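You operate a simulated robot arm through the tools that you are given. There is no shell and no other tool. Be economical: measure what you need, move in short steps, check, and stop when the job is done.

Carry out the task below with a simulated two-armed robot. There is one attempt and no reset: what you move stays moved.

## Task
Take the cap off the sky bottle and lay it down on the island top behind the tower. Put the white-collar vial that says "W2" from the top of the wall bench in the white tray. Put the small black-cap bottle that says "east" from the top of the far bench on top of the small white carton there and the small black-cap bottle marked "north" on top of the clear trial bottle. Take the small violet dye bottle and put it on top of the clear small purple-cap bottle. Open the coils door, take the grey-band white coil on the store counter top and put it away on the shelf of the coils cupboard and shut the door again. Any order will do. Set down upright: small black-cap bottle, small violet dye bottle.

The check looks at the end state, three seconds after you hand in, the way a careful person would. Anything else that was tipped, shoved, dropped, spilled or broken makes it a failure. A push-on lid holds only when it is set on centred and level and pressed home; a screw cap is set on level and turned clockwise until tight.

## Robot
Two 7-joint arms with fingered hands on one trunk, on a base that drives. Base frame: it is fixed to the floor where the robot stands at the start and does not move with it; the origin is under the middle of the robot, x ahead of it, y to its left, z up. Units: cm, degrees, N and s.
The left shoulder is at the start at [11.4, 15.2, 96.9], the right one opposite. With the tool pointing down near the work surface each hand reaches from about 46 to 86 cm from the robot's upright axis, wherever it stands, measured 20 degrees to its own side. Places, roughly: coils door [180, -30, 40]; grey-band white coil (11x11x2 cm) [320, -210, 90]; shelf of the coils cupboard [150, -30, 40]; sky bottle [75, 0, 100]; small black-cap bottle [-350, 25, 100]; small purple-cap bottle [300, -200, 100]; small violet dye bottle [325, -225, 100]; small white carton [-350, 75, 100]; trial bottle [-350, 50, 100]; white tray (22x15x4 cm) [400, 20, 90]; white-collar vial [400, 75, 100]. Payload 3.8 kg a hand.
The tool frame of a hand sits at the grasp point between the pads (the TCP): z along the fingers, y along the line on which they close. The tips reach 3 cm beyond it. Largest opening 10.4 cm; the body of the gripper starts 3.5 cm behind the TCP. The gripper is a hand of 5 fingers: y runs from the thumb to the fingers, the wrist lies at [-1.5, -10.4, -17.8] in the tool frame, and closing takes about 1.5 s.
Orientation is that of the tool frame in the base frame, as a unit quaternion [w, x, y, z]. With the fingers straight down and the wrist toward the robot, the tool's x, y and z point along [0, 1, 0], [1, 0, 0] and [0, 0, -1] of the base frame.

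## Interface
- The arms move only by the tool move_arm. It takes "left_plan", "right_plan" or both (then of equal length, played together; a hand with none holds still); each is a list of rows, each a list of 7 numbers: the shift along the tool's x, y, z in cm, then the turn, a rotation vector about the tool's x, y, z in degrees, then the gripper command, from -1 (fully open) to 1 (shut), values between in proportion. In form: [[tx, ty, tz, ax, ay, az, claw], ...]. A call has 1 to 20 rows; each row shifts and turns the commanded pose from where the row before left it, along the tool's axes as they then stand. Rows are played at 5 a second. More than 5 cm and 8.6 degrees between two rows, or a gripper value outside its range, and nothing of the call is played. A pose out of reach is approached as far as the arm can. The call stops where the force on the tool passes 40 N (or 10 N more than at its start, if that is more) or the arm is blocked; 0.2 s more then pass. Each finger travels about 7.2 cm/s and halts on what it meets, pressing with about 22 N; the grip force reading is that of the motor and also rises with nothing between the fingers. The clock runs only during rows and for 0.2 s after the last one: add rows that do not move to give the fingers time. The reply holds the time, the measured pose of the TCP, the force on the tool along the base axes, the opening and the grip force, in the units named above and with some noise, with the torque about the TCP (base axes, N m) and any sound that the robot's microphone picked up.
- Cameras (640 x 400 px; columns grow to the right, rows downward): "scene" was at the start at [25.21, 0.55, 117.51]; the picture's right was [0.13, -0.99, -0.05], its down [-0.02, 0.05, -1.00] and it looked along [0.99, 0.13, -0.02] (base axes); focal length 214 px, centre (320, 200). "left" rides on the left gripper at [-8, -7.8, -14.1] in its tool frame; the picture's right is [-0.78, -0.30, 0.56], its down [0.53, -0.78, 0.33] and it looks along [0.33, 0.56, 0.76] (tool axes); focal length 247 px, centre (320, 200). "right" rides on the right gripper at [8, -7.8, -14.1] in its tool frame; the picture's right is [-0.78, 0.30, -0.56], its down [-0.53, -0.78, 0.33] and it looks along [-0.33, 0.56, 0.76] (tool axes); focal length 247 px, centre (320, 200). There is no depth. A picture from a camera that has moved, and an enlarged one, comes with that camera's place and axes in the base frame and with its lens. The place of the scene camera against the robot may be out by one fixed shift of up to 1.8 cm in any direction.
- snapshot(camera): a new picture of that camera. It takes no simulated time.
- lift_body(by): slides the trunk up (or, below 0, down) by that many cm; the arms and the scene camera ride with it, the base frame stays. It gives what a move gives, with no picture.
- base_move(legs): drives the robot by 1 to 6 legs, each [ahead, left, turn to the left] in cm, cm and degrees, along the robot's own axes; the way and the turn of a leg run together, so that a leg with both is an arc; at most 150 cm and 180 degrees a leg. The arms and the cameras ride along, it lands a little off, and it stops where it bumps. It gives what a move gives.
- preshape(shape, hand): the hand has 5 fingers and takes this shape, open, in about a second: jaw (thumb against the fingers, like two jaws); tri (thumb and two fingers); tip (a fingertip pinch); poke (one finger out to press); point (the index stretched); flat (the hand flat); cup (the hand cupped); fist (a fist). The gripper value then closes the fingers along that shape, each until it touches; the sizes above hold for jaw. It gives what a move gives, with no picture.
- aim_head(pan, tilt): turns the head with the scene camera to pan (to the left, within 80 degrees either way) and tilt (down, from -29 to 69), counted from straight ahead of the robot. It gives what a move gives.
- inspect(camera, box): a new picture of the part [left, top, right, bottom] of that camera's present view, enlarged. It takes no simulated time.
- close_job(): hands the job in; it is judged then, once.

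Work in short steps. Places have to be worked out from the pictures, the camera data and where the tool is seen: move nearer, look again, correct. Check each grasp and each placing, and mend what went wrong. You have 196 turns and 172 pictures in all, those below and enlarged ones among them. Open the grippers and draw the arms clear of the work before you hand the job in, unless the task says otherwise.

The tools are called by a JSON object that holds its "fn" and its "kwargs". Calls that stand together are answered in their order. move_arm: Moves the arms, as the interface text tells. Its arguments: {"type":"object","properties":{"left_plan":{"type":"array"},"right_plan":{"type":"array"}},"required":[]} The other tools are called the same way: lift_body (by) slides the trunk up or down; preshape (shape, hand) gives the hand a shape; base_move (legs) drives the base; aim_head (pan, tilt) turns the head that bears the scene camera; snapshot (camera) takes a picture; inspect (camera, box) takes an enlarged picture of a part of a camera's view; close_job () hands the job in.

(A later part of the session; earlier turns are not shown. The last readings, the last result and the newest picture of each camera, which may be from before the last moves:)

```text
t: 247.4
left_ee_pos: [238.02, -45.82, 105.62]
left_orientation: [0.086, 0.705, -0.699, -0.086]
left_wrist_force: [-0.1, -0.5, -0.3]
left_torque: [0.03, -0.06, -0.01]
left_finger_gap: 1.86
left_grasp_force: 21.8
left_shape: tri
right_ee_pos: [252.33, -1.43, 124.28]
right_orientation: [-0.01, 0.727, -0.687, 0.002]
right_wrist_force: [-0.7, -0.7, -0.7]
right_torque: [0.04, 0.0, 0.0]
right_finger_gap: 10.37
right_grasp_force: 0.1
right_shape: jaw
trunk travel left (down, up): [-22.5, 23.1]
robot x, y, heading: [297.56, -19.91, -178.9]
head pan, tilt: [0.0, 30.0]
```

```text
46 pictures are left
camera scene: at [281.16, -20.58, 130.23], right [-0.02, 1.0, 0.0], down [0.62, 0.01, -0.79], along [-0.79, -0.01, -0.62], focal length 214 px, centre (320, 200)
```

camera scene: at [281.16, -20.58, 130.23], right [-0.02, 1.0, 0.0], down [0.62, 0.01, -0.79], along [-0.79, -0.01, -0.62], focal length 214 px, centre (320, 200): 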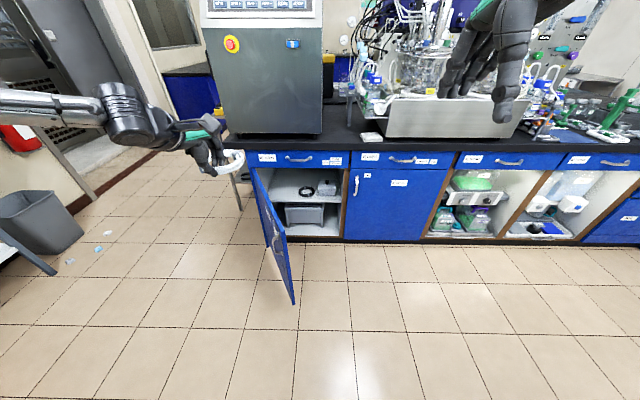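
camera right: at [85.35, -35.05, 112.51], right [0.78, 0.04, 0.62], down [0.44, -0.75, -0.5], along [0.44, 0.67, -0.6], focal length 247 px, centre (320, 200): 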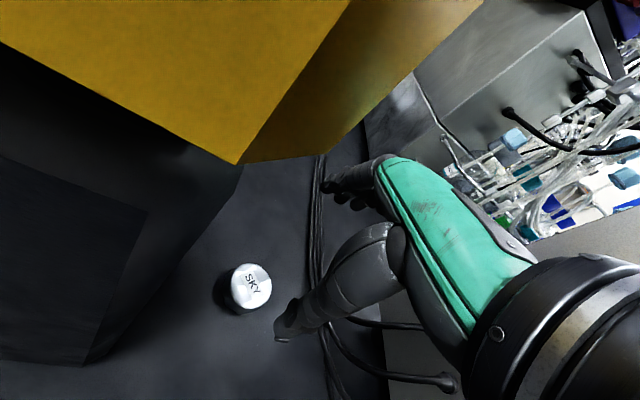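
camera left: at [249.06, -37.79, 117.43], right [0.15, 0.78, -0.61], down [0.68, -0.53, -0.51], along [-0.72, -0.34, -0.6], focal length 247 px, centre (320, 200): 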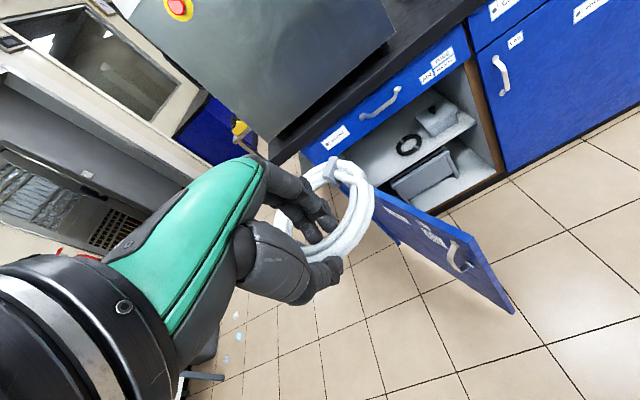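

The free spot on the shelf is left of the black coil, around (162, -44), but the door at ~67° is in the way. I come in to the right of the door edge, lower the hand, and then shift left so the hand pushes the door further open.

{"fn": "base_move", "kwargs": {"legs": [[0, -25, -1], [38, 0, 0]]}}

{"fn": "lift_body", "kwargs": {"by": -22}}

{"fn": "move_arm", "kwargs": {"left_plan": [[0, -1, 4, 0, 0, 0, 1], [0, -1, 4, 0, 0, 0, 1], [0, -1, 4, 0, 0, 0, 1], [0, -1, 4, 0, 0, 0, 1], [0, -1, 4, 0, 0, 0, 1]]}}

{"fn": "snapshot", "kwargs": {"camera": "left"}}

{"fn": "snapshot", "kwargs": {"camera": "scene"}}

```text
t: 251.3
left_ee_pos: [199.93, -20.67, 105.57]
left_orientation: [0.087, 0.702, -0.701, -0.087]
left_wrist_force: [0.0, 0.1, -0.8]
left_torque: [0.01, -0.05, 0.02]
left_finger_gap: 1.85
left_grasp_force: 22.4
left_shape: tri
right_ee_pos: [214.42, 23.58, 124.28]
right_orientation: [-0.009, 0.725, -0.689, 0.001]
right_wrist_force: [0.4, 0.2, 0.4]
right_torque: [-0.04, 0.02, 0.0]
right_finger_gap: 10.37
right_grasp_force: 0.0
right_shape: jaw
trunk travel left (down, up): [-22.5, 23.1]
robot x, y, heading: [259.47, 5.06, -179.6]
head pan, tilt: [0.0, 30.0]
```

```text
t: 253.6
left_ee_pos: [199.79, -20.54, 83.63]
left_orientation: [-0.088, -0.701, 0.702, 0.088]
left_wrist_force: [0.8, -0.2, -0.6]
left_torque: [-0.01, 0.0, 0.0]
left_finger_gap: 1.87
left_grasp_force: 22.0
left_shape: tri
right_ee_pos: [214.41, 23.52, 102.31]
right_orientation: [-0.009, 0.724, -0.689, 0.001]
right_wrist_force: [0.7, -0.1, 0.4]
right_torque: [-0.01, -0.03, -0.02]
right_finger_gap: 10.38
right_grasp_force: 0.0
right_shape: jaw
trunk travel left (down, up): [-0.5, 45.1]
robot x, y, heading: [259.39, 5.04, -179.1]
head pan, tilt: [0.0, 30.0]
```

```text
t: 254.8
left_ee_pos: [199.71, -20.48, 62.99]
left_orientation: [-0.086, -0.701, 0.702, 0.088]
left_wrist_force: [-0.4, 0.3, -1.7]
left_torque: [-0.02, -0.01, -0.02]
left_finger_gap: 1.83
left_grasp_force: 22.1
left_shape: tri
right_ee_pos: [214.22, 23.49, 102.25]
right_orientation: [-0.01, 0.725, -0.689, 0.001]
right_wrist_force: [0.5, 0.7, 0.1]
right_torque: [-0.02, 0.0, 0.02]
right_finger_gap: 10.39
right_grasp_force: 0.1
right_shape: jaw
trunk travel left (down, up): [-0.5, 45.1]
robot x, y, heading: [259.28, 5.53, -179.4]
head pan, tilt: [0.0, 30.0]
```

```text
45 pictures are left
camera left: at [210.71, -12.59, 74.87], right [0.15, 0.78, -0.61], down [0.67, -0.53, -0.51], along [-0.72, -0.33, -0.6], focal length 247 px, centre (320, 200)
```

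left: 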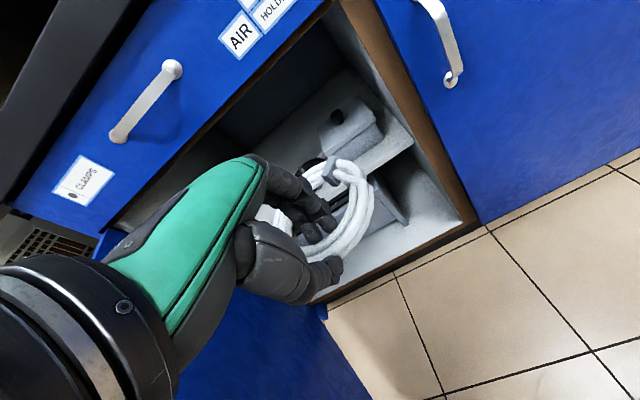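

```text
44 pictures are left
camera scene: at [228.2, 4.16, 98.21], right [-0.01, 1.0, 0.0], down [0.87, 0.01, -0.5], along [-0.5, -0.01, -0.87], focal length 214 px, centre (320, 200)
```

scene: 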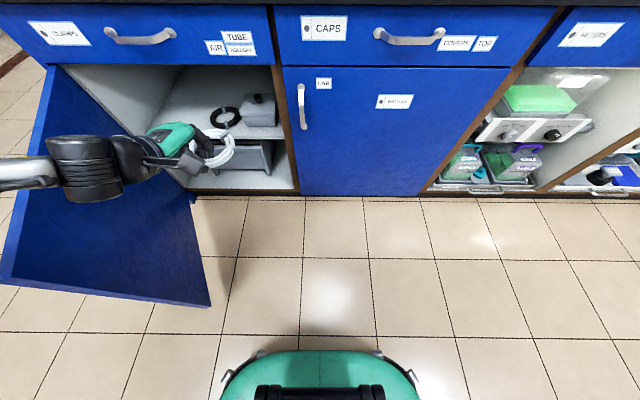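

The forearm passes above the door and the hand is inside. I shift the base left 26 cm; the hand pushes the door wider.

{"fn": "base_move", "kwargs": {"legs": [[0, 26, 0]]}}

{"fn": "snapshot", "kwargs": {"camera": "scene"}}

{"fn": "snapshot", "kwargs": {"camera": "left"}}

```text
t: 256.6
left_ee_pos: [200.11, -46.27, 63.15]
left_orientation: [-0.086, -0.702, 0.702, 0.087]
left_wrist_force: [-0.2, -0.7, -1.1]
left_torque: [-0.02, -0.01, -0.03]
left_finger_gap: 1.85
left_grasp_force: 22.3
left_shape: tri
right_ee_pos: [214.68, -2.12, 102.26]
right_orientation: [-0.009, 0.724, -0.69, 0.001]
right_wrist_force: [-0.7, -0.2, 0.2]
right_torque: [-0.02, -0.03, -0.03]
right_finger_gap: 10.37
right_grasp_force: 0.2
right_shape: jaw
trunk travel left (down, up): [-0.5, 45.1]
robot x, y, heading: [260.01, -20.36, -179.5]
head pan, tilt: [0.0, 30.0]
```

```text
43 pictures are left
camera scene: at [228.56, -21.56, 98.24], right [-0.01, 1.0, 0.0], down [0.87, 0.01, -0.5], along [-0.5, 0.0, -0.87], focal length 214 px, centre (320, 200)
```

scene: 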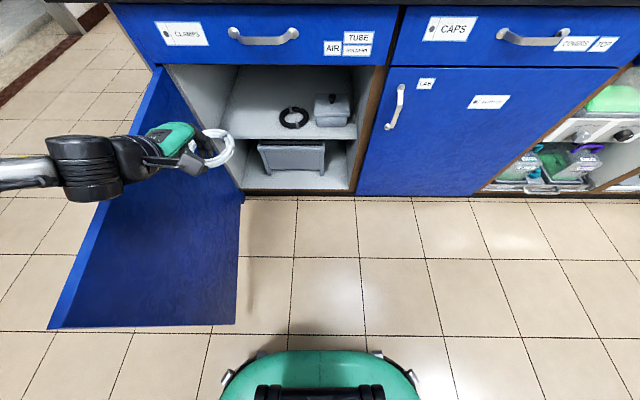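

```text
42 pictures are left
camera left: at [211.04, -38.3, 74.91], right [0.15, 0.78, -0.61], down [0.67, -0.53, -0.51], along [-0.72, -0.33, -0.6], focal length 247 px, centre (320, 200)
```

left: 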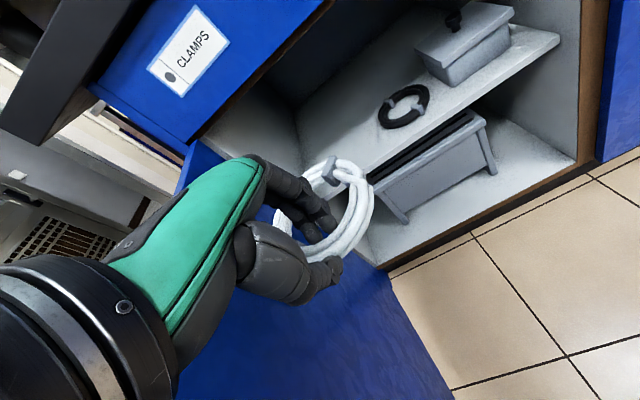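

The door is now about 90° open. The shelf top is at z ≈ 43.5 with free space centred at about (165, -44.5). I centre the hand, lower it a little and drive 20 cm in.

{"fn": "move_arm", "kwargs": {"left_plan": [[-1.8, -0.8, 3, 0, 0, 0, 1], [0, -0.8, 3, 0, 0, 0, 1]]}}

{"fn": "base_move", "kwargs": {"legs": [[20, 0, 0]]}}

{"fn": "snapshot", "kwargs": {"camera": "left"}}

{"fn": "snapshot", "kwargs": {"camera": "scene"}}

```text
t: 257.2
left_ee_pos: [200.08, -44.43, 56.47]
left_orientation: [-0.087, -0.701, 0.702, 0.087]
left_wrist_force: [0.3, 0.1, -0.7]
left_torque: [0.01, -0.03, -0.02]
left_finger_gap: 1.84
left_grasp_force: 22.5
left_shape: tri
right_ee_pos: [214.56, -2.02, 102.24]
right_orientation: [-0.01, 0.725, -0.689, 0.001]
right_wrist_force: [0.3, 0.7, -0.7]
right_torque: [0.0, -0.01, 0.01]
right_finger_gap: 10.39
right_grasp_force: 0.1
right_shape: jaw
trunk travel left (down, up): [-0.5, 45.1]
robot x, y, heading: [259.77, -20.74, -179.4]
head pan, tilt: [0.0, 30.0]
```

```text
t: 258.8
left_ee_pos: [180.05, -44.97, 56.56]
left_orientation: [0.087, 0.703, -0.7, -0.087]
left_wrist_force: [-0.6, 0.1, -0.5]
left_torque: [-0.01, -0.04, 0.01]
left_finger_gap: 1.83
left_grasp_force: 21.8
left_shape: tri
right_ee_pos: [194.36, -2.49, 102.21]
right_orientation: [-0.009, 0.726, -0.687, 0.002]
right_wrist_force: [-0.6, -0.2, 0.4]
right_torque: [-0.01, -0.01, -0.03]
right_finger_gap: 10.37
right_grasp_force: 0.1
right_shape: jaw
trunk travel left (down, up): [-0.5, 45.1]
robot x, y, heading: [239.31, -20.88, -179.1]
head pan, tilt: [0.0, 30.0]
```

```text
41 pictures are left
camera left: at [190.97, -36.93, 68.45], right [0.15, 0.78, -0.61], down [0.68, -0.53, -0.51], along [-0.72, -0.34, -0.6], focal length 247 px, centre (320, 200)
```

left: 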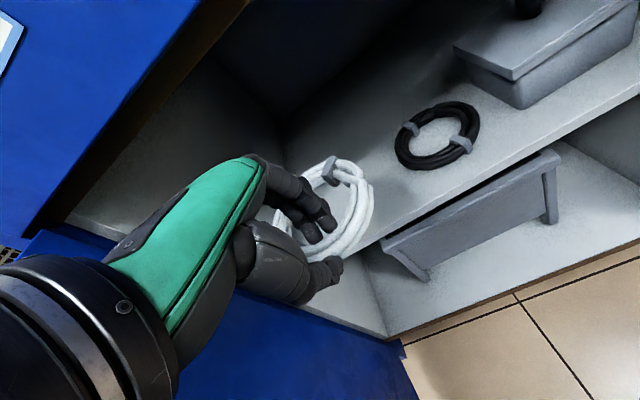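

```text
40 pictures are left
camera scene: at [208.39, -21.9, 98.21], right [-0.02, 1.0, 0.0], down [0.87, 0.01, -0.5], along [-0.5, -0.01, -0.87], focal length 214 px, centre (320, 200)
```

scene: 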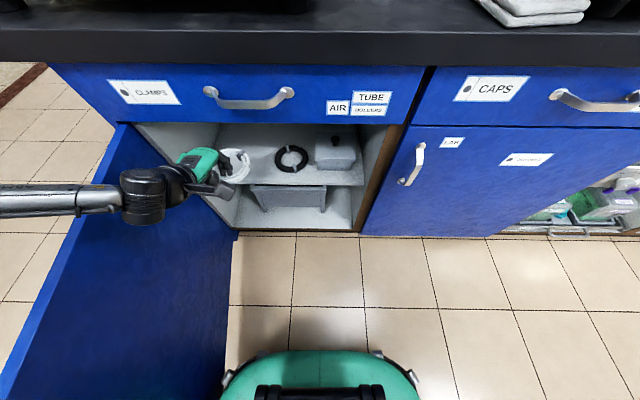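

All clear. I move 10 cm in over the shelf and then lower in steps until contact.

{"fn": "move_arm", "kwargs": {"left_plan": [[0, 3.2, 0.8, 0, 0, 0, 1], [0, 3.2, 0.8, 0, 0, 0, 1], [0, 3.2, 0.8, 0, 0, 0, 1], [0, -0.6, 2.4, 0, 0, 0, 1], [0, -0.6, 2.4, 0, 0, 0, 1], [0, -0.5, 2, 0, 0, 0, 1]]}}

{"fn": "snapshot", "kwargs": {"camera": "left"}}

```text
t: 260.2
left_ee_pos: [170.14, -44.97, 49.86]
left_orientation: [0.087, 0.703, -0.7, -0.087]
left_wrist_force: [0.5, -0.5, -0.2]
left_torque: [-0.02, -0.05, 0.0]
left_finger_gap: 1.81
left_grasp_force: 22.6
left_shape: tri
right_ee_pos: [194.46, -2.48, 102.31]
right_orientation: [-0.01, 0.726, -0.687, 0.001]
right_wrist_force: [1.2, 0.3, 0.0]
right_torque: [-0.02, -0.01, 0.0]
right_finger_gap: 10.38
right_grasp_force: 0.1
right_shape: jaw
trunk travel left (down, up): [-0.5, 45.1]
robot x, y, heading: [239.41, -20.7, -179.1]
head pan, tilt: [0.0, 30.0]
```

```text
39 pictures are left
camera left: at [181.03, -36.96, 61.68], right [0.15, 0.78, -0.61], down [0.67, -0.53, -0.51], along [-0.72, -0.34, -0.6], focal length 247 px, centre (320, 200)
```

left: 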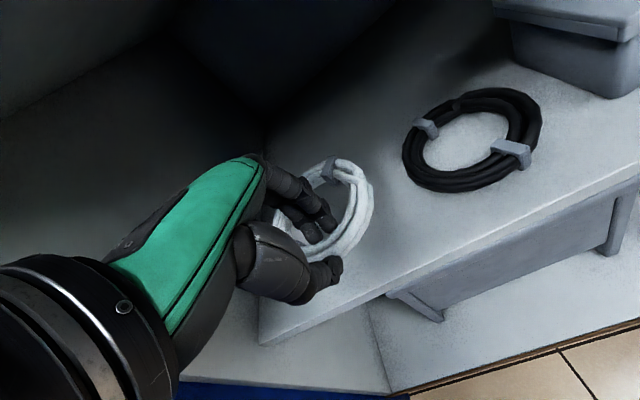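

Over the shelf, left of the black coil. I lower in half-centimetre steps until contact.

{"fn": "move_arm", "kwargs": {"left_plan": [[0, 0.4, 1, 0, 0, 0, 1], [0, -0.1, 0.5, 0, 0, 0, 1], [0, -0.1, 0.5, 0, 0, 0, 1], [0, -0.1, 0.4, 0, 0, 0, 1]]}}

```text
t: 261.2
left_ee_pos: [169.49, -44.82, 47.42]
left_orientation: [0.087, 0.703, -0.701, -0.086]
left_wrist_force: [0.6, -0.1, 0.1]
left_torque: [-0.02, -0.03, 0.0]
left_finger_gap: 1.82
left_grasp_force: 21.8
left_shape: tri
right_ee_pos: [194.47, -2.49, 102.27]
right_orientation: [-0.009, 0.726, -0.688, 0.001]
right_wrist_force: [-0.4, -0.7, -0.4]
right_torque: [0.0, 0.04, 0.02]
right_finger_gap: 10.38
right_grasp_force: 0.1
right_shape: jaw
trunk travel left (down, up): [-0.5, 45.1]
robot x, y, heading: [239.38, -20.8, -179.2]
head pan, tilt: [0.0, 30.0]
```

No contact yet; a little further.

{"fn": "move_arm", "kwargs": {"left_plan": [[0, -0.1, 0.5, 0, 0, 0, 1], [0, -0.1, 0.5, 0, 0, 0, 1], [0, -0.1, 0.4, 0, 0, 0, 1]]}}

{"fn": "snapshot", "kwargs": {"camera": "left"}}

```text
t: 262.0
left_ee_pos: [169.52, -44.75, 45.8]
left_orientation: [0.087, 0.702, -0.701, -0.088]
left_wrist_force: [0.6, 0.0, -1.4]
left_torque: [-0.01, 0.01, 0.0]
left_finger_gap: 1.82
left_grasp_force: 21.3
left_shape: tri
right_ee_pos: [194.43, -2.51, 102.27]
right_orientation: [-0.009, 0.726, -0.688, 0.001]
right_wrist_force: [0.1, -0.2, 0.5]
right_torque: [0.03, -0.04, -0.03]
right_finger_gap: 10.38
right_grasp_force: 0.0
right_shape: jaw
trunk travel left (down, up): [-0.5, 45.1]
robot x, y, heading: [239.5, -20.8, -179.1]
head pan, tilt: [0.0, 30.0]
```

```text
38 pictures are left
camera left: at [180.43, -36.96, 57.76], right [0.15, 0.78, -0.61], down [0.67, -0.53, -0.51], along [-0.72, -0.34, -0.6], focal length 247 px, centre (320, 200)
```

left: 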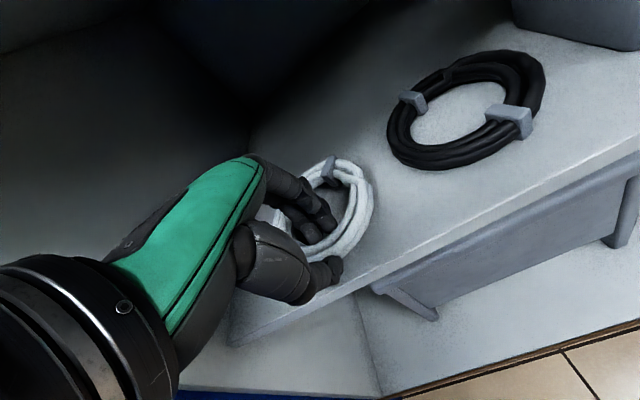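

The shelf is a bit lower. I move 2.5 cm deeper and keep lowering.

{"fn": "move_arm", "kwargs": {"left_plan": [[0, 2.4, 0.6, 0, 0, 0, 1], [0, -0.1, 0.5, 0, 0, 0, 1], [0, -0.1, 0.5, 0, 0, 0, 1], [0, -0.1, 0.5, 0, 0, 0, 1], [0, -0.1, 0.5, 0, 0, 0, 1], [0, -0.1, 0.5, 0, 0, 0, 1]]}}

{"fn": "snapshot", "kwargs": {"camera": "left"}}

```text
t: 263.2
left_ee_pos: [166.28, -45.02, 45.3]
left_orientation: [0.093, 0.703, -0.698, -0.094]
left_wrist_force: [11.0, 0.4, 28.3]
left_torque: [0.03, -0.42, 0.01]
left_finger_gap: 2.09
left_grasp_force: 22.0
left_shape: tri
right_ee_pos: [194.7, -2.58, 102.44]
right_orientation: [-0.006, 0.726, -0.687, 0.0]
right_wrist_force: [0.5, -0.6, 0.5]
right_torque: [0.0, -0.01, -0.01]
right_finger_gap: 10.39
right_grasp_force: 0.1
right_shape: jaw
trunk travel left (down, up): [-0.5, 45.1]
robot x, y, heading: [239.46, -20.99, -179.0]
head pan, tilt: [0.0, 30.0]
stopped in row 5 (left hand): the force on the tool passed its limit (the readings are from after the stop); the commanded pose is now the measured one
```

```text
37 pictures are left
camera left: at [177.59, -36.91, 56.99], right [0.13, 0.78, -0.61], down [0.67, -0.53, -0.53], along [-0.73, -0.34, -0.59], focal length 247 px, centre (320, 200)
```

left: 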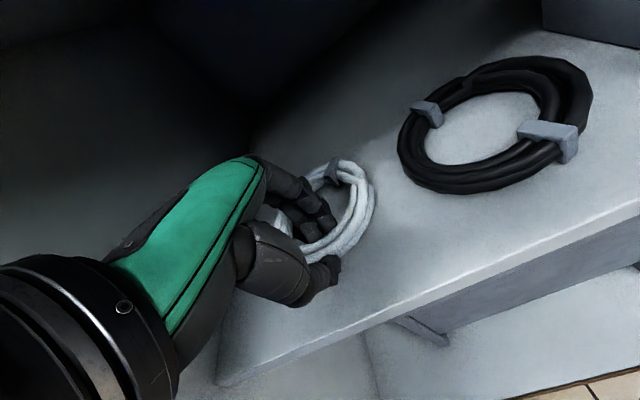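

Contact with the shelf. I ease up 0.6 cm and open the fingers.

{"fn": "move_arm", "kwargs": {"left_plan": [[0, 0.1, -0.6, 0, 0, 0, 1], [0, 0, 0, 0, 0, 0, 0.6], [0, 0, 0, 0, 0, 0, 0.3], [0, 0, 0, 0, 0, 0, 0], [0, 0, 0, 0, 0, 0, 0], [0, 0.5, -2, 0, 0, 0, 0], [0, 0.7, -3, 0, 0, 0, 0]]}}

{"fn": "snapshot", "kwargs": {"camera": "left"}}

```text
t: 264.8
left_ee_pos: [166.68, -45.11, 50.37]
left_orientation: [0.09, 0.703, -0.7, -0.089]
left_wrist_force: [0.7, -0.6, -1.2]
left_torque: [-0.05, 0.0, 0.03]
left_finger_gap: 5.17
left_grasp_force: 0.1
left_shape: tri
right_ee_pos: [194.6, -2.48, 102.22]
right_orientation: [-0.01, 0.727, -0.687, 0.0]
right_wrist_force: [0.5, 0.2, 0.4]
right_torque: [-0.01, 0.0, 0.02]
right_finger_gap: 10.37
right_grasp_force: 0.1
right_shape: jaw
trunk travel left (down, up): [-0.5, 45.1]
robot x, y, heading: [239.88, -20.83, -179.1]
head pan, tilt: [0.0, 30.0]
```

```text
36 pictures are left
camera left: at [177.81, -37.09, 62.25], right [0.14, 0.78, -0.61], down [0.67, -0.53, -0.52], along [-0.73, -0.34, -0.6], focal length 247 px, centre (320, 200)
```

left: 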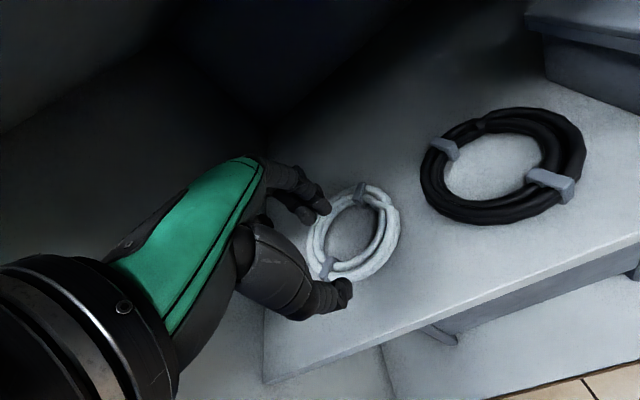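

The coil lies flat on the shelf. I withdraw the hand, back out past the door's edge, make a fist, and go round to the door's outer side.

{"fn": "move_arm", "kwargs": {"left_plan": [[0, 0.5, -2, 0, 0, 0, 0], [0, 0.7, -2.5, 0, 0, 0, 0], [0, -3.4, -0.8, 0, 0, 0, 0], [0, -3.4, -0.8, 0, 0, 0, 0], [0, -3.4, -0.8, 0, 0, 0, 0], [0, -3, -0.7, 0, 0, 0, 0]]}}

{"fn": "base_move", "kwargs": {"legs": [[-56, 0, 0], [0, 31, 0]]}}

{"fn": "preshape", "kwargs": {"hand": "left", "shape": "fist"}}

{"fn": "aim_head", "kwargs": {"pan": 0, "tilt": 15}}

{"fn": "snapshot", "kwargs": {"camera": "scene"}}

```text
t: 266.2
left_ee_pos: [180.32, -44.85, 54.66]
left_orientation: [0.091, 0.703, -0.699, -0.09]
left_wrist_force: [0.6, 0.4, 0.1]
left_torque: [-0.04, 0.02, 0.02]
left_finger_gap: 5.2
left_grasp_force: 0.1
left_shape: tri
right_ee_pos: [194.51, -2.56, 102.18]
right_orientation: [-0.01, 0.727, -0.687, 0.0]
right_wrist_force: [0.1, -0.6, 0.4]
right_torque: [-0.02, 0.01, -0.01]
right_finger_gap: 10.38
right_grasp_force: 0.0
right_shape: jaw
trunk travel left (down, up): [-0.5, 45.1]
robot x, y, heading: [239.48, -20.86, -179.2]
head pan, tilt: [0.0, 30.0]
```

```text
t: 270.8
left_ee_pos: [235.06, -67.13, 54.61]
left_orientation: [-0.08, -0.678, 0.724, 0.096]
left_wrist_force: [-1.8, 11.0, -3.1]
left_torque: [-0.34, -0.16, -0.51]
left_finger_gap: 5.21
left_grasp_force: 0.1
left_shape: tri
right_ee_pos: [250.21, -26.68, 102.3]
right_orientation: [-0.009, 0.715, -0.7, 0.001]
right_wrist_force: [0.2, -0.2, 0.1]
right_torque: [0.01, 0.0, -0.03]
right_finger_gap: 10.38
right_grasp_force: 0.0
right_shape: jaw
trunk travel left (down, up): [-0.5, 45.1]
robot x, y, heading: [294.19, -46.35, 179.1]
head pan, tilt: [0.0, 30.0]
stopped in leg 2: the force on the tool passed its limit (the readings are from after the stop); the commanded pose is now the measured one
```

```text
t: 271.7
left_ee_pos: [234.97, -67.43, 54.69]
left_orientation: [-0.081, -0.681, 0.721, 0.095]
left_wrist_force: [0.2, 0.3, -0.4]
left_torque: [-0.01, -0.01, -0.02]
left_finger_gap: 0.0
left_grasp_force: 0.1
left_shape: fist
right_ee_pos: [250.15, -26.71, 102.15]
right_orientation: [-0.01, 0.714, -0.7, 0.001]
right_wrist_force: [0.3, -0.3, 0.3]
right_torque: [0.0, 0.0, 0.01]
right_finger_gap: 10.4
right_grasp_force: 0.0
right_shape: jaw
trunk travel left (down, up): [-0.5, 45.1]
robot x, y, heading: [294.87, -46.53, 179.3]
head pan, tilt: [0.0, 30.0]
```

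```text
t: 272.5
left_ee_pos: [235.06, -67.39, 54.75]
left_orientation: [-0.081, -0.68, 0.722, 0.095]
left_wrist_force: [0.1, 0.6, 0.1]
left_torque: [-0.02, -0.02, -0.01]
left_finger_gap: 0.02
left_grasp_force: 0.1
left_shape: fist
right_ee_pos: [250.21, -26.62, 102.27]
right_orientation: [-0.009, 0.714, -0.7, 0.002]
right_wrist_force: [-0.6, 0.2, -0.4]
right_torque: [0.0, -0.02, 0.02]
right_finger_gap: 10.38
right_grasp_force: 0.1
right_shape: jaw
trunk travel left (down, up): [-0.5, 45.1]
robot x, y, heading: [294.4, -46.19, 179.0]
head pan, tilt: [0.0, 15.0]
```

```text
35 pictures are left
camera scene: at [262.1, -46.47, 100.18], right [0.02, 1.0, 0.0], down [0.71, -0.01, -0.7], along [-0.7, 0.01, -0.71], focal length 214 px, centre (320, 200)
```

scene: 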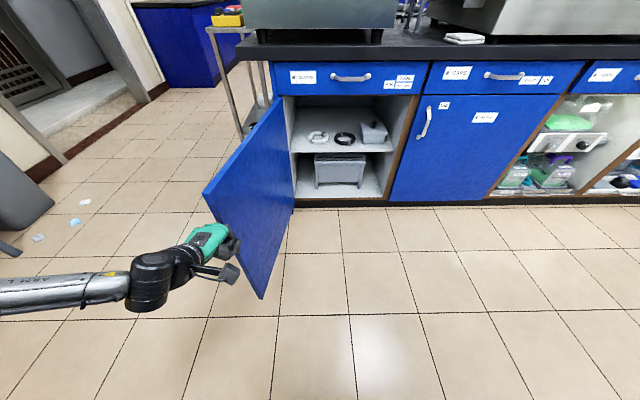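

The hand nudged the door further open (≈104°). I go around its edge to the outer side.

{"fn": "base_move", "kwargs": {"legs": [[-9, 0, 0], [0, 22, 1], [30, 0, 0]]}}

{"fn": "base_move", "kwargs": {"legs": [[2, -28, 0], [2, -17, 0], [6, -7, 0]]}}

{"fn": "snapshot", "kwargs": {"camera": "scene"}}

```text
t: 276.5
left_ee_pos: [213.42, -89.91, 54.54]
left_orientation: [-0.082, -0.683, 0.72, 0.095]
left_wrist_force: [-0.1, -0.1, -0.7]
left_torque: [-0.01, -0.06, 0.01]
left_finger_gap: 0.0
left_grasp_force: 0.0
left_shape: fist
right_ee_pos: [228.29, -48.99, 102.16]
right_orientation: [-0.01, 0.717, -0.697, 0.002]
right_wrist_force: [0.3, 0.2, -0.1]
right_torque: [0.02, -0.04, -0.02]
right_finger_gap: 10.41
right_grasp_force: 0.0
right_shape: jaw
trunk travel left (down, up): [-0.5, 45.1]
robot x, y, heading: [272.82, -68.03, 179.5]
head pan, tilt: [0.0, 15.0]
```

```text
t: 280.3
left_ee_pos: [203.85, -37.48, 54.65]
left_orientation: [-0.082, -0.682, 0.72, 0.094]
left_wrist_force: [-0.4, 0.7, -0.4]
left_torque: [-0.01, 0.0, 0.01]
left_finger_gap: 0.0
left_grasp_force: 0.2
left_shape: fist
right_ee_pos: [218.7, 3.47, 102.13]
right_orientation: [-0.009, 0.716, -0.698, 0.001]
right_wrist_force: [-0.4, -0.4, 0.1]
right_torque: [-0.02, 0.02, 0.03]
right_finger_gap: 10.37
right_grasp_force: 0.1
right_shape: jaw
trunk travel left (down, up): [-0.5, 45.1]
robot x, y, heading: [263.34, -16.36, 179.7]
head pan, tilt: [0.0, 15.0]
```

```text
34 pictures are left
camera scene: at [230.74, -16.3, 100.15], right [0.01, 1.0, 0.0], down [0.71, -0.01, -0.7], along [-0.7, 0.01, -0.71], focal length 214 px, centre (320, 200)
```

scene: 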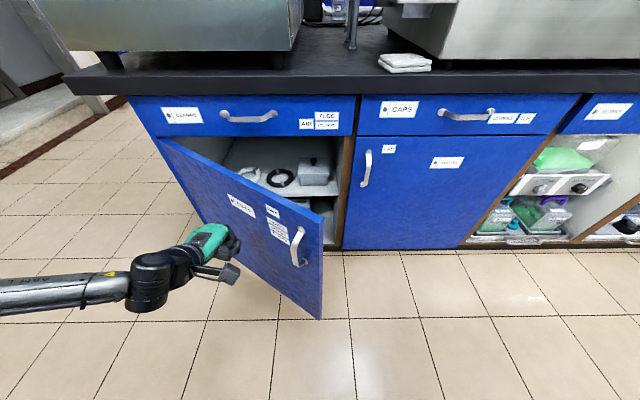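

The door is swinging shut, about 35° left. I keep pushing forward.

{"fn": "base_move", "kwargs": {"legs": [[9, -7, 0], [9, -4, 0], [6, 0, 0]]}}

{"fn": "snapshot", "kwargs": {"camera": "scene"}}

```text
t: 282.8
left_ee_pos: [179.87, -26.71, 54.52]
left_orientation: [-0.081, -0.684, 0.719, 0.093]
left_wrist_force: [0.5, -0.6, 0.3]
left_torque: [0.02, -0.01, 0.0]
left_finger_gap: 9.63
left_grasp_force: 0.0
left_shape: fist
right_ee_pos: [194.61, 13.96, 102.18]
right_orientation: [-0.01, 0.718, -0.696, 0.002]
right_wrist_force: [-0.8, 0.0, -0.3]
right_torque: [-0.01, -0.03, 0.04]
right_finger_gap: 10.4
right_grasp_force: 0.0
right_shape: jaw
trunk travel left (down, up): [-0.5, 45.1]
robot x, y, heading: [239.83, -5.56, 179.5]
head pan, tilt: [0.0, 15.0]
```

```text
33 pictures are left
camera scene: at [206.72, -5.69, 100.11], right [0.01, 1.0, 0.0], down [0.71, -0.01, -0.7], along [-0.7, 0.01, -0.71], focal length 214 px, centre (320, 200)
```

scene: 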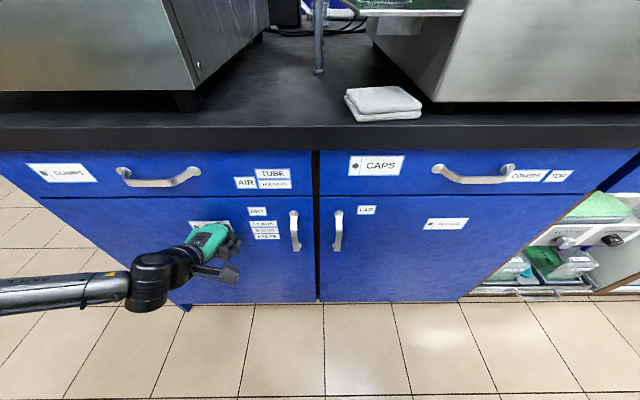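

The door looks shut. I press a little more to be sure, then back off and inspect.

{"fn": "base_move", "kwargs": {"legs": [[3, 0, 0]]}}

{"fn": "base_move", "kwargs": {"legs": [[-50, 0, 0]]}}

{"fn": "inspect", "kwargs": {"camera": "scene", "box": [180, 60, 420, 240]}}

```text
t: 283.6
left_ee_pos: [179.75, -26.73, 54.38]
left_orientation: [-0.073, -0.684, 0.721, 0.09]
left_wrist_force: [6.9, -0.1, 1.3]
left_torque: [-0.07, 0.38, 0.04]
left_finger_gap: 9.59
left_grasp_force: 0.0
left_shape: fist
right_ee_pos: [193.64, 13.87, 102.37]
right_orientation: [-0.008, 0.718, -0.696, 0.0]
right_wrist_force: [0.0, 0.4, -0.5]
right_torque: [-0.03, 0.0, 0.03]
right_finger_gap: 10.39
right_grasp_force: 0.0
right_shape: jaw
trunk travel left (down, up): [-0.5, 45.1]
robot x, y, heading: [238.07, -5.42, 179.8]
head pan, tilt: [0.0, 15.0]
stopped in leg 1: the force on the tool passed its limit (the readings are from after the stop); the commanded pose is now the measured one
```

```text
t: 286.5
left_ee_pos: [229.37, -26.74, 54.25]
left_orientation: [-0.074, -0.682, 0.722, 0.09]
left_wrist_force: [-0.1, -0.1, 0.2]
left_torque: [-0.02, 0.02, 0.02]
left_finger_gap: 9.59
left_grasp_force: 0.0
left_shape: fist
right_ee_pos: [243.82, 13.82, 102.35]
right_orientation: [-0.008, 0.715, -0.699, 0.001]
right_wrist_force: [-0.2, -0.5, 0.9]
right_torque: [-0.01, -0.02, 0.0]
right_finger_gap: 10.39
right_grasp_force: 0.1
right_shape: jaw
trunk travel left (down, up): [-0.5, 45.1]
robot x, y, heading: [288.36, -6.13, 179.2]
head pan, tilt: [0.0, 15.0]
```

```text
2.22 times, centred on (300, 150) of scene
camera zoom: at [255.76, -6.04, 100.2], right [0.02, 1.0, 0.0], down [0.71, -0.01, -0.7], along [-0.7, 0.01, -0.71], focal length 477 px, centre (364, 311)
```

zoom: 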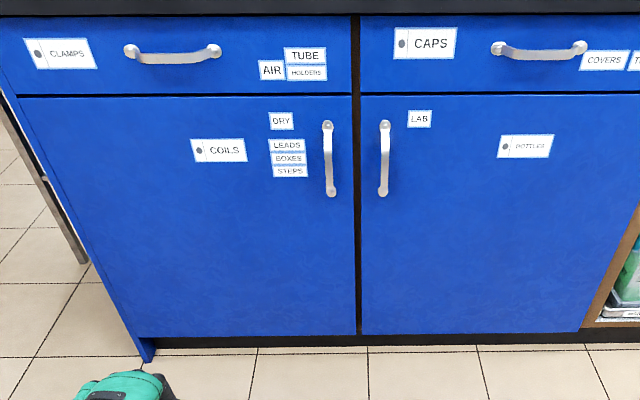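

The coils door is properly shut. Now for the wall bench: I raise the trunk and left hand, turn round to face +x, and look.

{"fn": "lift_body", "kwargs": {"by": 20}}

{"fn": "preshape", "kwargs": {"hand": "left", "shape": "jaw"}}

{"fn": "move_arm", "kwargs": {"left_plan": [[0, 0, -4, 0, 0, 0, -1], [0, 1, -4, 6, 0, 0, -1], [0, 0, -4, 7, 0, 0, -1], [0, 0, -4, 0, 0, 0, -1], [0, 0, -4, 0, 0, 0, -1], [0, 0, -4, 0, 0, 0, -1], [0, 0, -4, 0, 0, 0, -1], [0, -2, -4, 0, 0, 0, -1], [0, -2, -4, 0, 0, 0, -1]]}}

{"fn": "base_move", "kwargs": {"legs": [[0, 0, 180], [0, 50, 0]]}}

{"fn": "aim_head", "kwargs": {"pan": 0, "tilt": 15}}

{"fn": "snapshot", "kwargs": {"camera": "scene"}}

```text
t: 288.7
left_ee_pos: [229.34, -26.85, 74.25]
left_orientation: [-0.074, -0.681, 0.723, 0.089]
left_wrist_force: [0.7, -0.7, -0.9]
left_torque: [-0.03, 0.01, 0.03]
left_finger_gap: 9.58
left_grasp_force: 0.1
left_shape: fist
right_ee_pos: [243.67, 13.71, 122.21]
right_orientation: [-0.009, 0.716, -0.698, 0.002]
right_wrist_force: [0.8, -0.6, 0.2]
right_torque: [0.02, 0.01, -0.01]
right_finger_gap: 10.35
right_grasp_force: 0.2
right_shape: jaw
trunk travel left (down, up): [-20.5, 25.1]
robot x, y, heading: [288.17, -5.88, 179.2]
head pan, tilt: [0.0, 15.0]
```

```text
t: 289.6
left_ee_pos: [229.26, -26.87, 74.28]
left_orientation: [-0.074, -0.681, 0.723, 0.089]
left_wrist_force: [-0.9, -0.4, -0.1]
left_torque: [-0.05, 0.02, 0.02]
left_finger_gap: 10.35
left_grasp_force: 0.0
left_shape: jaw
right_ee_pos: [243.8, 13.72, 122.32]
right_orientation: [-0.009, 0.715, -0.699, 0.001]
right_wrist_force: [0.3, 0.1, 0.2]
right_torque: [0.0, 0.0, -0.02]
right_finger_gap: 10.38
right_grasp_force: 0.2
right_shape: jaw
trunk travel left (down, up): [-20.5, 25.1]
robot x, y, heading: [288.45, -5.83, 179.3]
head pan, tilt: [0.0, 15.0]
```

```text
t: 291.6
left_ee_pos: [235.03, -27.78, 110.22]
left_orientation: [0.003, -0.684, 0.729, 0.006]
left_wrist_force: [-0.3, 0.4, -0.2]
left_torque: [0.03, 0.01, 0.0]
left_finger_gap: 10.38
left_grasp_force: 0.2
left_shape: jaw
right_ee_pos: [243.88, 13.86, 122.41]
right_orientation: [-0.007, 0.715, -0.699, 0.001]
right_wrist_force: [0.5, -0.3, -0.4]
right_torque: [0.01, 0.02, 0.0]
right_finger_gap: 10.38
right_grasp_force: 0.0
right_shape: jaw
trunk travel left (down, up): [-20.5, 25.1]
robot x, y, heading: [288.32, -6.05, 179.4]
head pan, tilt: [0.0, 15.0]
```

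```text
t: 302.1
left_ee_pos: [334.52, 70.97, 110.02]
left_orientation: [0.008, 0.692, 0.722, -0.004]
left_wrist_force: [-0.2, 0.9, -0.2]
left_torque: [-0.01, 0.02, -0.04]
left_finger_gap: 10.36
left_grasp_force: 0.0
left_shape: jaw
right_ee_pos: [330.15, 28.81, 122.35]
right_orientation: [-0.001, 0.66, 0.751, -0.009]
right_wrist_force: [-0.2, 0.4, 0.1]
right_torque: [0.01, -0.05, 0.0]
right_finger_gap: 10.38
right_grasp_force: 0.0
right_shape: jaw
trunk travel left (down, up): [-20.5, 25.1]
robot x, y, heading: [283.88, 43.55, 5.0]
head pan, tilt: [0.0, 15.0]
```

```text
t: 302.7
left_ee_pos: [334.42, 71.12, 109.93]
left_orientation: [0.008, 0.691, 0.723, -0.004]
left_wrist_force: [0.2, -0.9, 0.3]
left_torque: [-0.01, -0.03, 0.0]
left_finger_gap: 10.39
left_grasp_force: 0.0
left_shape: jaw
right_ee_pos: [330.18, 28.81, 122.31]
right_orientation: [-0.001, 0.66, 0.751, -0.009]
right_wrist_force: [0.6, 1.0, 0.4]
right_torque: [0.01, 0.05, -0.01]
right_finger_gap: 10.39
right_grasp_force: 0.2
right_shape: jaw
trunk travel left (down, up): [-20.5, 25.1]
robot x, y, heading: [283.88, 43.57, 5.0]
head pan, tilt: [0.0, 15.0]
```

```text
31 pictures are left
camera scene: at [299.73, 44.83, 130.12], right [0.09, -1.0, 0.0], down [-0.41, -0.04, -0.91], along [0.91, 0.08, -0.42], focal length 214 px, centre (320, 200)
```

scene: 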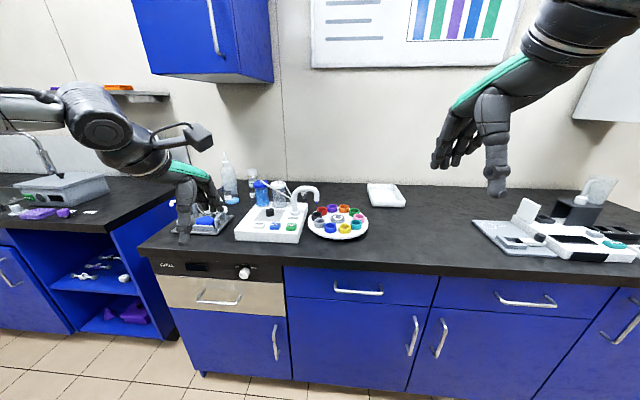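

The white tray is at the back, about (404, 20). I zoom in on the bench items to find the W2 vial.

{"fn": "inspect", "kwargs": {"camera": "scene", "box": [180, 140, 400, 250]}}

```text
2.91 times, centred on (290, 195) of scene
camera zoom: at [299.73, 44.83, 130.12], right [0.09, -1.0, 0.0], down [-0.41, -0.04, -0.91], along [0.91, 0.08, -0.42], focal length 624 px, centre (407, 214)
```

zoom: 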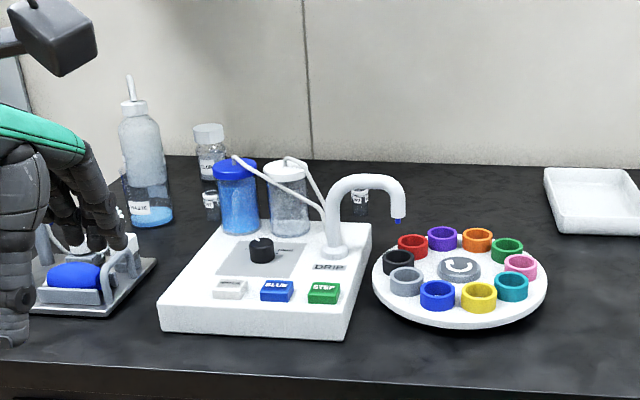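

There are small vials behind the drip device. I straighten up, raise a little and drive closer to read their labels.

{"fn": "lift_body", "kwargs": {"by": 8}}

{"fn": "base_move", "kwargs": {"legs": [[0, 0, -5], [36, 0, 0]]}}

{"fn": "aim_head", "kwargs": {"pan": 15, "tilt": 25}}

{"fn": "inspect", "kwargs": {"camera": "scene", "box": [160, 60, 460, 260]}}

```text
t: 303.9
left_ee_pos: [334.44, 70.98, 118.06]
left_orientation: [0.007, 0.692, 0.722, -0.004]
left_wrist_force: [0.1, 0.3, -0.3]
left_torque: [-0.02, 0.02, 0.01]
left_finger_gap: 10.39
left_grasp_force: 0.1
left_shape: jaw
right_ee_pos: [330.11, 28.73, 130.22]
right_orientation: [-0.001, 0.66, 0.751, -0.009]
right_wrist_force: [-0.8, 0.5, -0.7]
right_torque: [-0.02, -0.02, 0.04]
right_finger_gap: 10.41
right_grasp_force: 0.1
right_shape: jaw
trunk travel left (down, up): [-28.5, 17.1]
robot x, y, heading: [283.32, 43.71, 5.0]
head pan, tilt: [0.0, 15.0]
```

```text
t: 306.7
left_ee_pos: [373.08, 66.96, 118.1]
left_orientation: [0.009, 0.721, 0.693, -0.003]
left_wrist_force: [-0.3, -0.4, -0.4]
left_torque: [-0.02, -0.04, -0.03]
left_finger_gap: 10.39
left_grasp_force: 0.1
left_shape: jaw
right_ee_pos: [365.22, 25.07, 130.41]
right_orientation: [-0.001, 0.691, 0.723, -0.008]
right_wrist_force: [-0.9, 0.6, -0.1]
right_torque: [0.05, -0.01, -0.02]
right_finger_gap: 10.38
right_grasp_force: 0.0
right_shape: jaw
trunk travel left (down, up): [-28.5, 17.1]
robot x, y, heading: [320.61, 44.08, 0.4]
head pan, tilt: [0.0, 15.0]
```

```text
t: 307.5
left_ee_pos: [373.3, 66.93, 118.01]
left_orientation: [0.008, 0.722, 0.692, -0.005]
left_wrist_force: [0.5, -0.5, 0.4]
left_torque: [0.0, 0.01, 0.03]
left_finger_gap: 10.36
left_grasp_force: 0.1
left_shape: jaw
right_ee_pos: [365.3, 25.1, 130.32]
right_orientation: [-0.002, 0.691, 0.723, -0.009]
right_wrist_force: [-0.7, -0.2, 0.0]
right_torque: [-0.02, -0.02, -0.02]
right_finger_gap: 10.37
right_grasp_force: 0.0
right_shape: jaw
trunk travel left (down, up): [-28.5, 17.1]
robot x, y, heading: [320.24, 43.61, 0.5]
head pan, tilt: [15.0, 25.0]
```

```text
2.00 times, centred on (310, 160) of scene
camera zoom: at [331.88, 45.91, 138.01], right [0.26, -0.96, -0.02], down [-0.48, -0.11, -0.87], along [0.84, 0.24, -0.49], focal length 429 px, centre (340, 280)
```

zoom: 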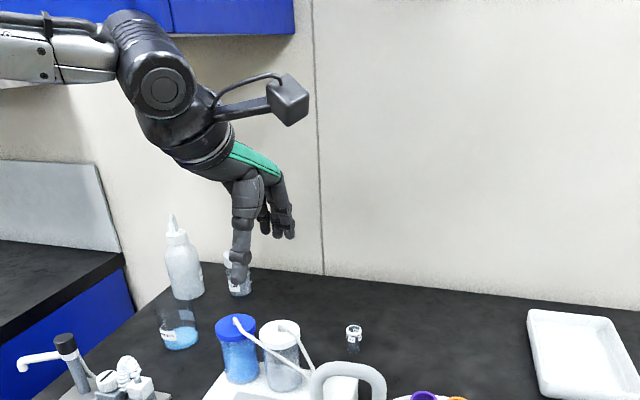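

One tiny vial is at about (397, 62). The left hand camera should see both closely.

{"fn": "snapshot", "kwargs": {"camera": "left"}}

```text
28 pictures are left
camera left: at [365.15, 59.38, 132.29], right [-0.32, -0.77, -0.55], down [-0.75, 0.56, -0.35], along [0.57, 0.3, -0.76], focal length 247 px, centre (320, 200)
```

left: 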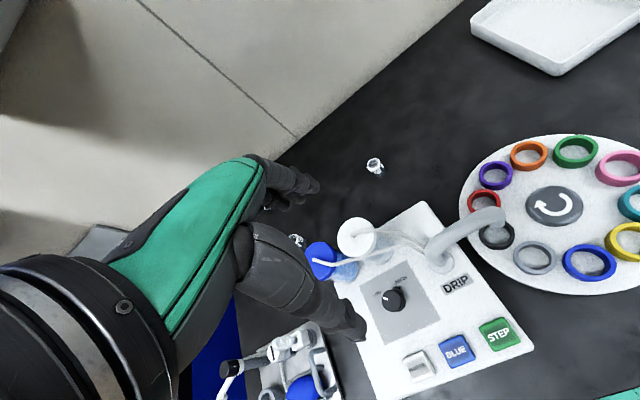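

{"fn": "inspect", "kwargs": {"camera": "left", "box": [270, 140, 410, 260]}}

```text
3.33 times, centred on (340, 200) of left
camera zoom: at [365.15, 59.38, 132.29], right [-0.32, -0.77, -0.55], down [-0.75, 0.56, -0.35], along [0.57, 0.3, -0.76], focal length 823 px, centre (253, 200)
```

zoom: 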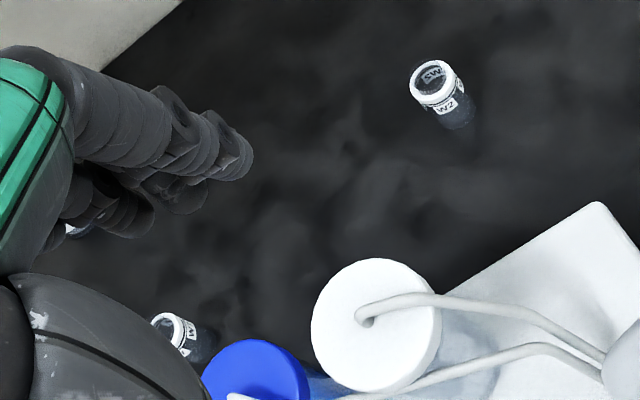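

The far vial reads "W2", at about (396.3, 62). I tilt the left hand back 15° (to keep the palm clear of the drip device) and move above it.

{"fn": "move_arm", "kwargs": {"left_plan": [[0, 0, 0, 7.5, 0, 0, -1], [0, 0, 0, 7.5, 0, 0, -1], [-0.8, 4.46, -1.2, 0, 0, 0, -1], [-0.8, 4.46, -1.2, 0, 0, 0, -0.7], [-0.8, 4.46, -1.2, 0, 0, 0, -0.4], [-0.8, 4.46, -1.2, 0, 0, 0, -0.2], [-0.8, 4.46, -1.2, 0, 0, 0, -0.2], [0, -1, 3.9, 0, 0, 0, -0.2], [0, -1, 3.9, 0, 0, 0, -0.2], [0, -1, 3.9, 0, 0, 0, -0.2]]}}

{"fn": "snapshot", "kwargs": {"camera": "left"}}

```text
t: 309.7
left_ee_pos: [378.01, 66.46, 105.5]
left_orientation: [-0.086, 0.716, 0.686, -0.095]
left_wrist_force: [-0.7, -1.3, 0.1]
left_torque: [-0.01, -0.01, 0.02]
left_finger_gap: 6.26
left_grasp_force: 0.2
left_shape: jaw
left hand out of reach, approached as far as the arm can: row 5, 6, 7
right_ee_pos: [365.25, 25.1, 130.21]
right_orientation: [-0.001, 0.691, 0.723, -0.009]
right_wrist_force: [0.8, -1.2, 0.3]
right_torque: [-0.01, 0.02, 0.0]
right_finger_gap: 10.4
right_grasp_force: 0.0
right_shape: jaw
trunk travel left (down, up): [-28.5, 17.1]
robot x, y, heading: [320.15, 44.12, 0.4]
head pan, tilt: [15.0, 25.0]
```

```text
26 pictures are left
camera left: at [373.88, 58.85, 121.3], right [-0.46, -0.77, -0.45], down [-0.81, 0.57, -0.13], along [0.36, 0.31, -0.88], focal length 247 px, centre (320, 200)
```

left: 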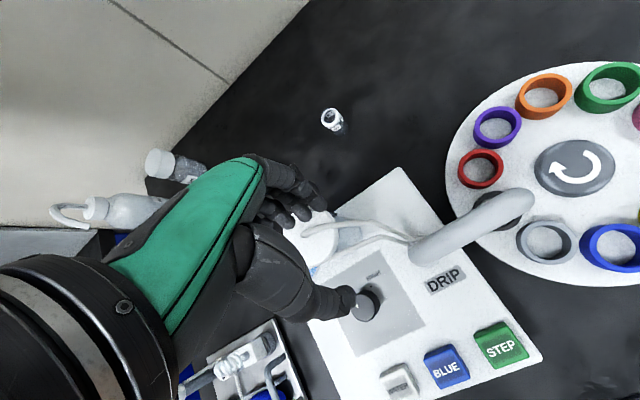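

The hand stalled short, over the drip device, without touching. I raise the trunk (which also re-syncs), undo the back-tilt, and shift the base right for better reach.

{"fn": "lift_body", "kwargs": {"by": 10}}

{"fn": "move_arm", "kwargs": {"left_plan": [[0, -1, 0, -7.5, 0, 0, -0.2], [0, -1, 0, -7.5, 0, 0, -0.2], [0, 0, 0, -7.5, 0, 0, -0.2], [0, 0, 0, 0, 0, 0, -0.2]]}}

{"fn": "base_move", "kwargs": {"legs": [[2.5, -10, 0]]}}

```text
t: 311.0
left_ee_pos: [378.01, 66.38, 115.5]
left_orientation: [-0.087, 0.716, 0.686, -0.094]
left_wrist_force: [0.8, -0.5, -0.7]
left_torque: [-0.01, -0.01, -0.01]
left_finger_gap: 6.28
left_grasp_force: 0.1
left_shape: jaw
right_ee_pos: [365.31, 25.12, 140.29]
right_orientation: [-0.001, 0.691, 0.723, -0.008]
right_wrist_force: [0.1, 0.3, 0.1]
right_torque: [0.02, 0.0, 0.02]
right_finger_gap: 10.39
right_grasp_force: 0.0
right_shape: jaw
trunk travel left (down, up): [-38.5, 7.1]
robot x, y, heading: [320.43, 43.85, 0.4]
head pan, tilt: [15.0, 25.0]
```

```text
t: 312.0
left_ee_pos: [376.17, 66.35, 115.97]
left_orientation: [0.055, 0.719, 0.691, 0.042]
left_wrist_force: [-0.8, 0.0, 1.1]
left_torque: [0.03, 0.0, 0.03]
left_finger_gap: 6.27
left_grasp_force: 0.1
left_shape: jaw
right_ee_pos: [365.18, 25.08, 140.3]
right_orientation: [-0.001, 0.691, 0.723, -0.009]
right_wrist_force: [-0.5, -0.1, 0.0]
right_torque: [-0.02, -0.03, 0.0]
right_finger_gap: 10.38
right_grasp_force: 0.0
right_shape: jaw
trunk travel left (down, up): [-38.5, 7.1]
robot x, y, heading: [320.33, 44.31, 0.3]
head pan, tilt: [15.0, 25.0]
```

```text
t: 313.2
left_ee_pos: [378.55, 57.23, 115.97]
left_orientation: [0.056, 0.718, 0.693, 0.041]
left_wrist_force: [-0.7, 0.4, -0.2]
left_torque: [-0.02, 0.0, 0.0]
left_finger_gap: 6.23
left_grasp_force: 0.1
left_shape: jaw
right_ee_pos: [367.54, 16.02, 140.54]
right_orientation: [0.002, 0.69, 0.723, -0.01]
right_wrist_force: [0.4, 0.4, -0.3]
right_torque: [-0.05, 0.02, -0.01]
right_finger_gap: 10.37
right_grasp_force: 0.0
right_shape: jaw
trunk travel left (down, up): [-38.5, 7.1]
robot x, y, heading: [322.63, 34.57, 0.5]
head pan, tilt: [15.0, 25.0]
```

Now forward to above the vial, staying high.

{"fn": "move_arm", "kwargs": {"left_plan": [[0.8, 3.5, 0.4, 0, 0, 0, -0.2], [0.8, 3.5, 0.4, 0, 0, 0, -0.2], [0.8, 3.5, 0.4, 0, 0, 0, -0.2], [0.8, 3.5, 0.4, 0, 0, 0, -0.2], [0.8, 3.5, 0.4, 0, 0, 0, -0.2]]}}

{"fn": "snapshot", "kwargs": {"camera": "left"}}

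```text
t: 314.4
left_ee_pos: [392.42, 61.0, 116.95]
left_orientation: [0.056, 0.718, 0.692, 0.041]
left_wrist_force: [-0.4, 0.8, 0.1]
left_torque: [-0.02, -0.04, 0.0]
left_finger_gap: 6.27
left_grasp_force: 0.0
left_shape: jaw
left hand out of reach, approached as far as the arm can: row 4, 5
right_ee_pos: [367.73, 15.67, 140.44]
right_orientation: [0.001, 0.69, 0.723, -0.008]
right_wrist_force: [-0.4, 1.2, 0.1]
right_torque: [0.0, 0.01, 0.0]
right_finger_gap: 10.39
right_grasp_force: 0.1
right_shape: jaw
trunk travel left (down, up): [-38.5, 7.1]
robot x, y, heading: [322.74, 34.01, 0.5]
head pan, tilt: [15.0, 25.0]
```

```text
25 pictures are left
camera left: at [382.55, 53.46, 130.03], right [-0.25, -0.78, -0.58], down [-0.7, 0.55, -0.44], along [0.67, 0.3, -0.68], focal length 247 px, centre (320, 200)
```

left: 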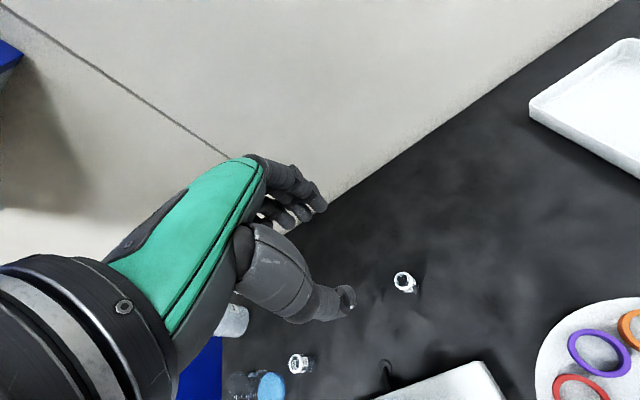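

The W2 vial is confirmed at (396.5, 62.1). I lower the trunk 12 cm and then make up the remaining 4 cm forward.

{"fn": "lift_body", "kwargs": {"by": -12}}

{"fn": "move_arm", "kwargs": {"left_plan": [[1, 1.5, 1, 0, 0, 0, -0.2], [0, 1.5, 2, 0, 0, 0, -0.2], [0, 0.8, 2, 0, 0, 0, -0.2]]}}

{"fn": "snapshot", "kwargs": {"camera": "left"}}

```text
t: 315.9
left_ee_pos: [392.3, 60.73, 105.03]
left_orientation: [0.055, 0.718, 0.693, 0.042]
left_wrist_force: [-0.1, 0.0, -0.4]
left_torque: [0.01, -0.01, 0.02]
left_finger_gap: 6.26
left_grasp_force: 0.3
left_shape: jaw
right_ee_pos: [367.68, 15.54, 128.28]
right_orientation: [0.001, 0.69, 0.724, -0.008]
right_wrist_force: [-0.1, -0.3, -0.4]
right_torque: [0.0, 0.0, -0.02]
right_finger_gap: 10.39
right_grasp_force: 0.0
right_shape: jaw
trunk travel left (down, up): [-26.5, 19.1]
robot x, y, heading: [322.46, 34.25, 0.3]
head pan, tilt: [15.0, 25.0]
```

```text
t: 316.7
left_ee_pos: [395.47, 61.92, 101.0]
left_orientation: [0.055, 0.719, 0.692, 0.041]
left_wrist_force: [-0.4, -0.9, -0.2]
left_torque: [-0.03, 0.02, 0.01]
left_finger_gap: 6.27
left_grasp_force: 0.1
left_shape: jaw
left hand out of reach, approached as far as the arm can: row 3
right_ee_pos: [367.79, 15.49, 128.23]
right_orientation: [0.001, 0.69, 0.724, -0.009]
right_wrist_force: [-0.6, -0.3, 0.5]
right_torque: [-0.02, 0.0, -0.02]
right_finger_gap: 10.37
right_grasp_force: 0.0
right_shape: jaw
trunk travel left (down, up): [-26.5, 19.1]
robot x, y, heading: [322.78, 34.18, 0.3]
head pan, tilt: [15.0, 25.0]
```

```text
24 pictures are left
camera left: at [385.47, 54.37, 114.16], right [-0.25, -0.78, -0.58], down [-0.7, 0.55, -0.44], along [0.67, 0.3, -0.68], focal length 247 px, centre (320, 200)
```

left: 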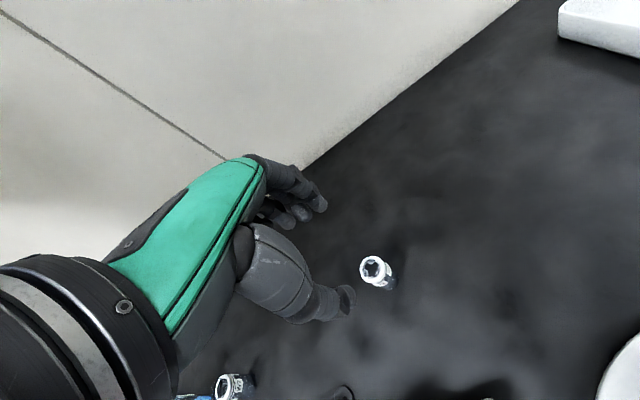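

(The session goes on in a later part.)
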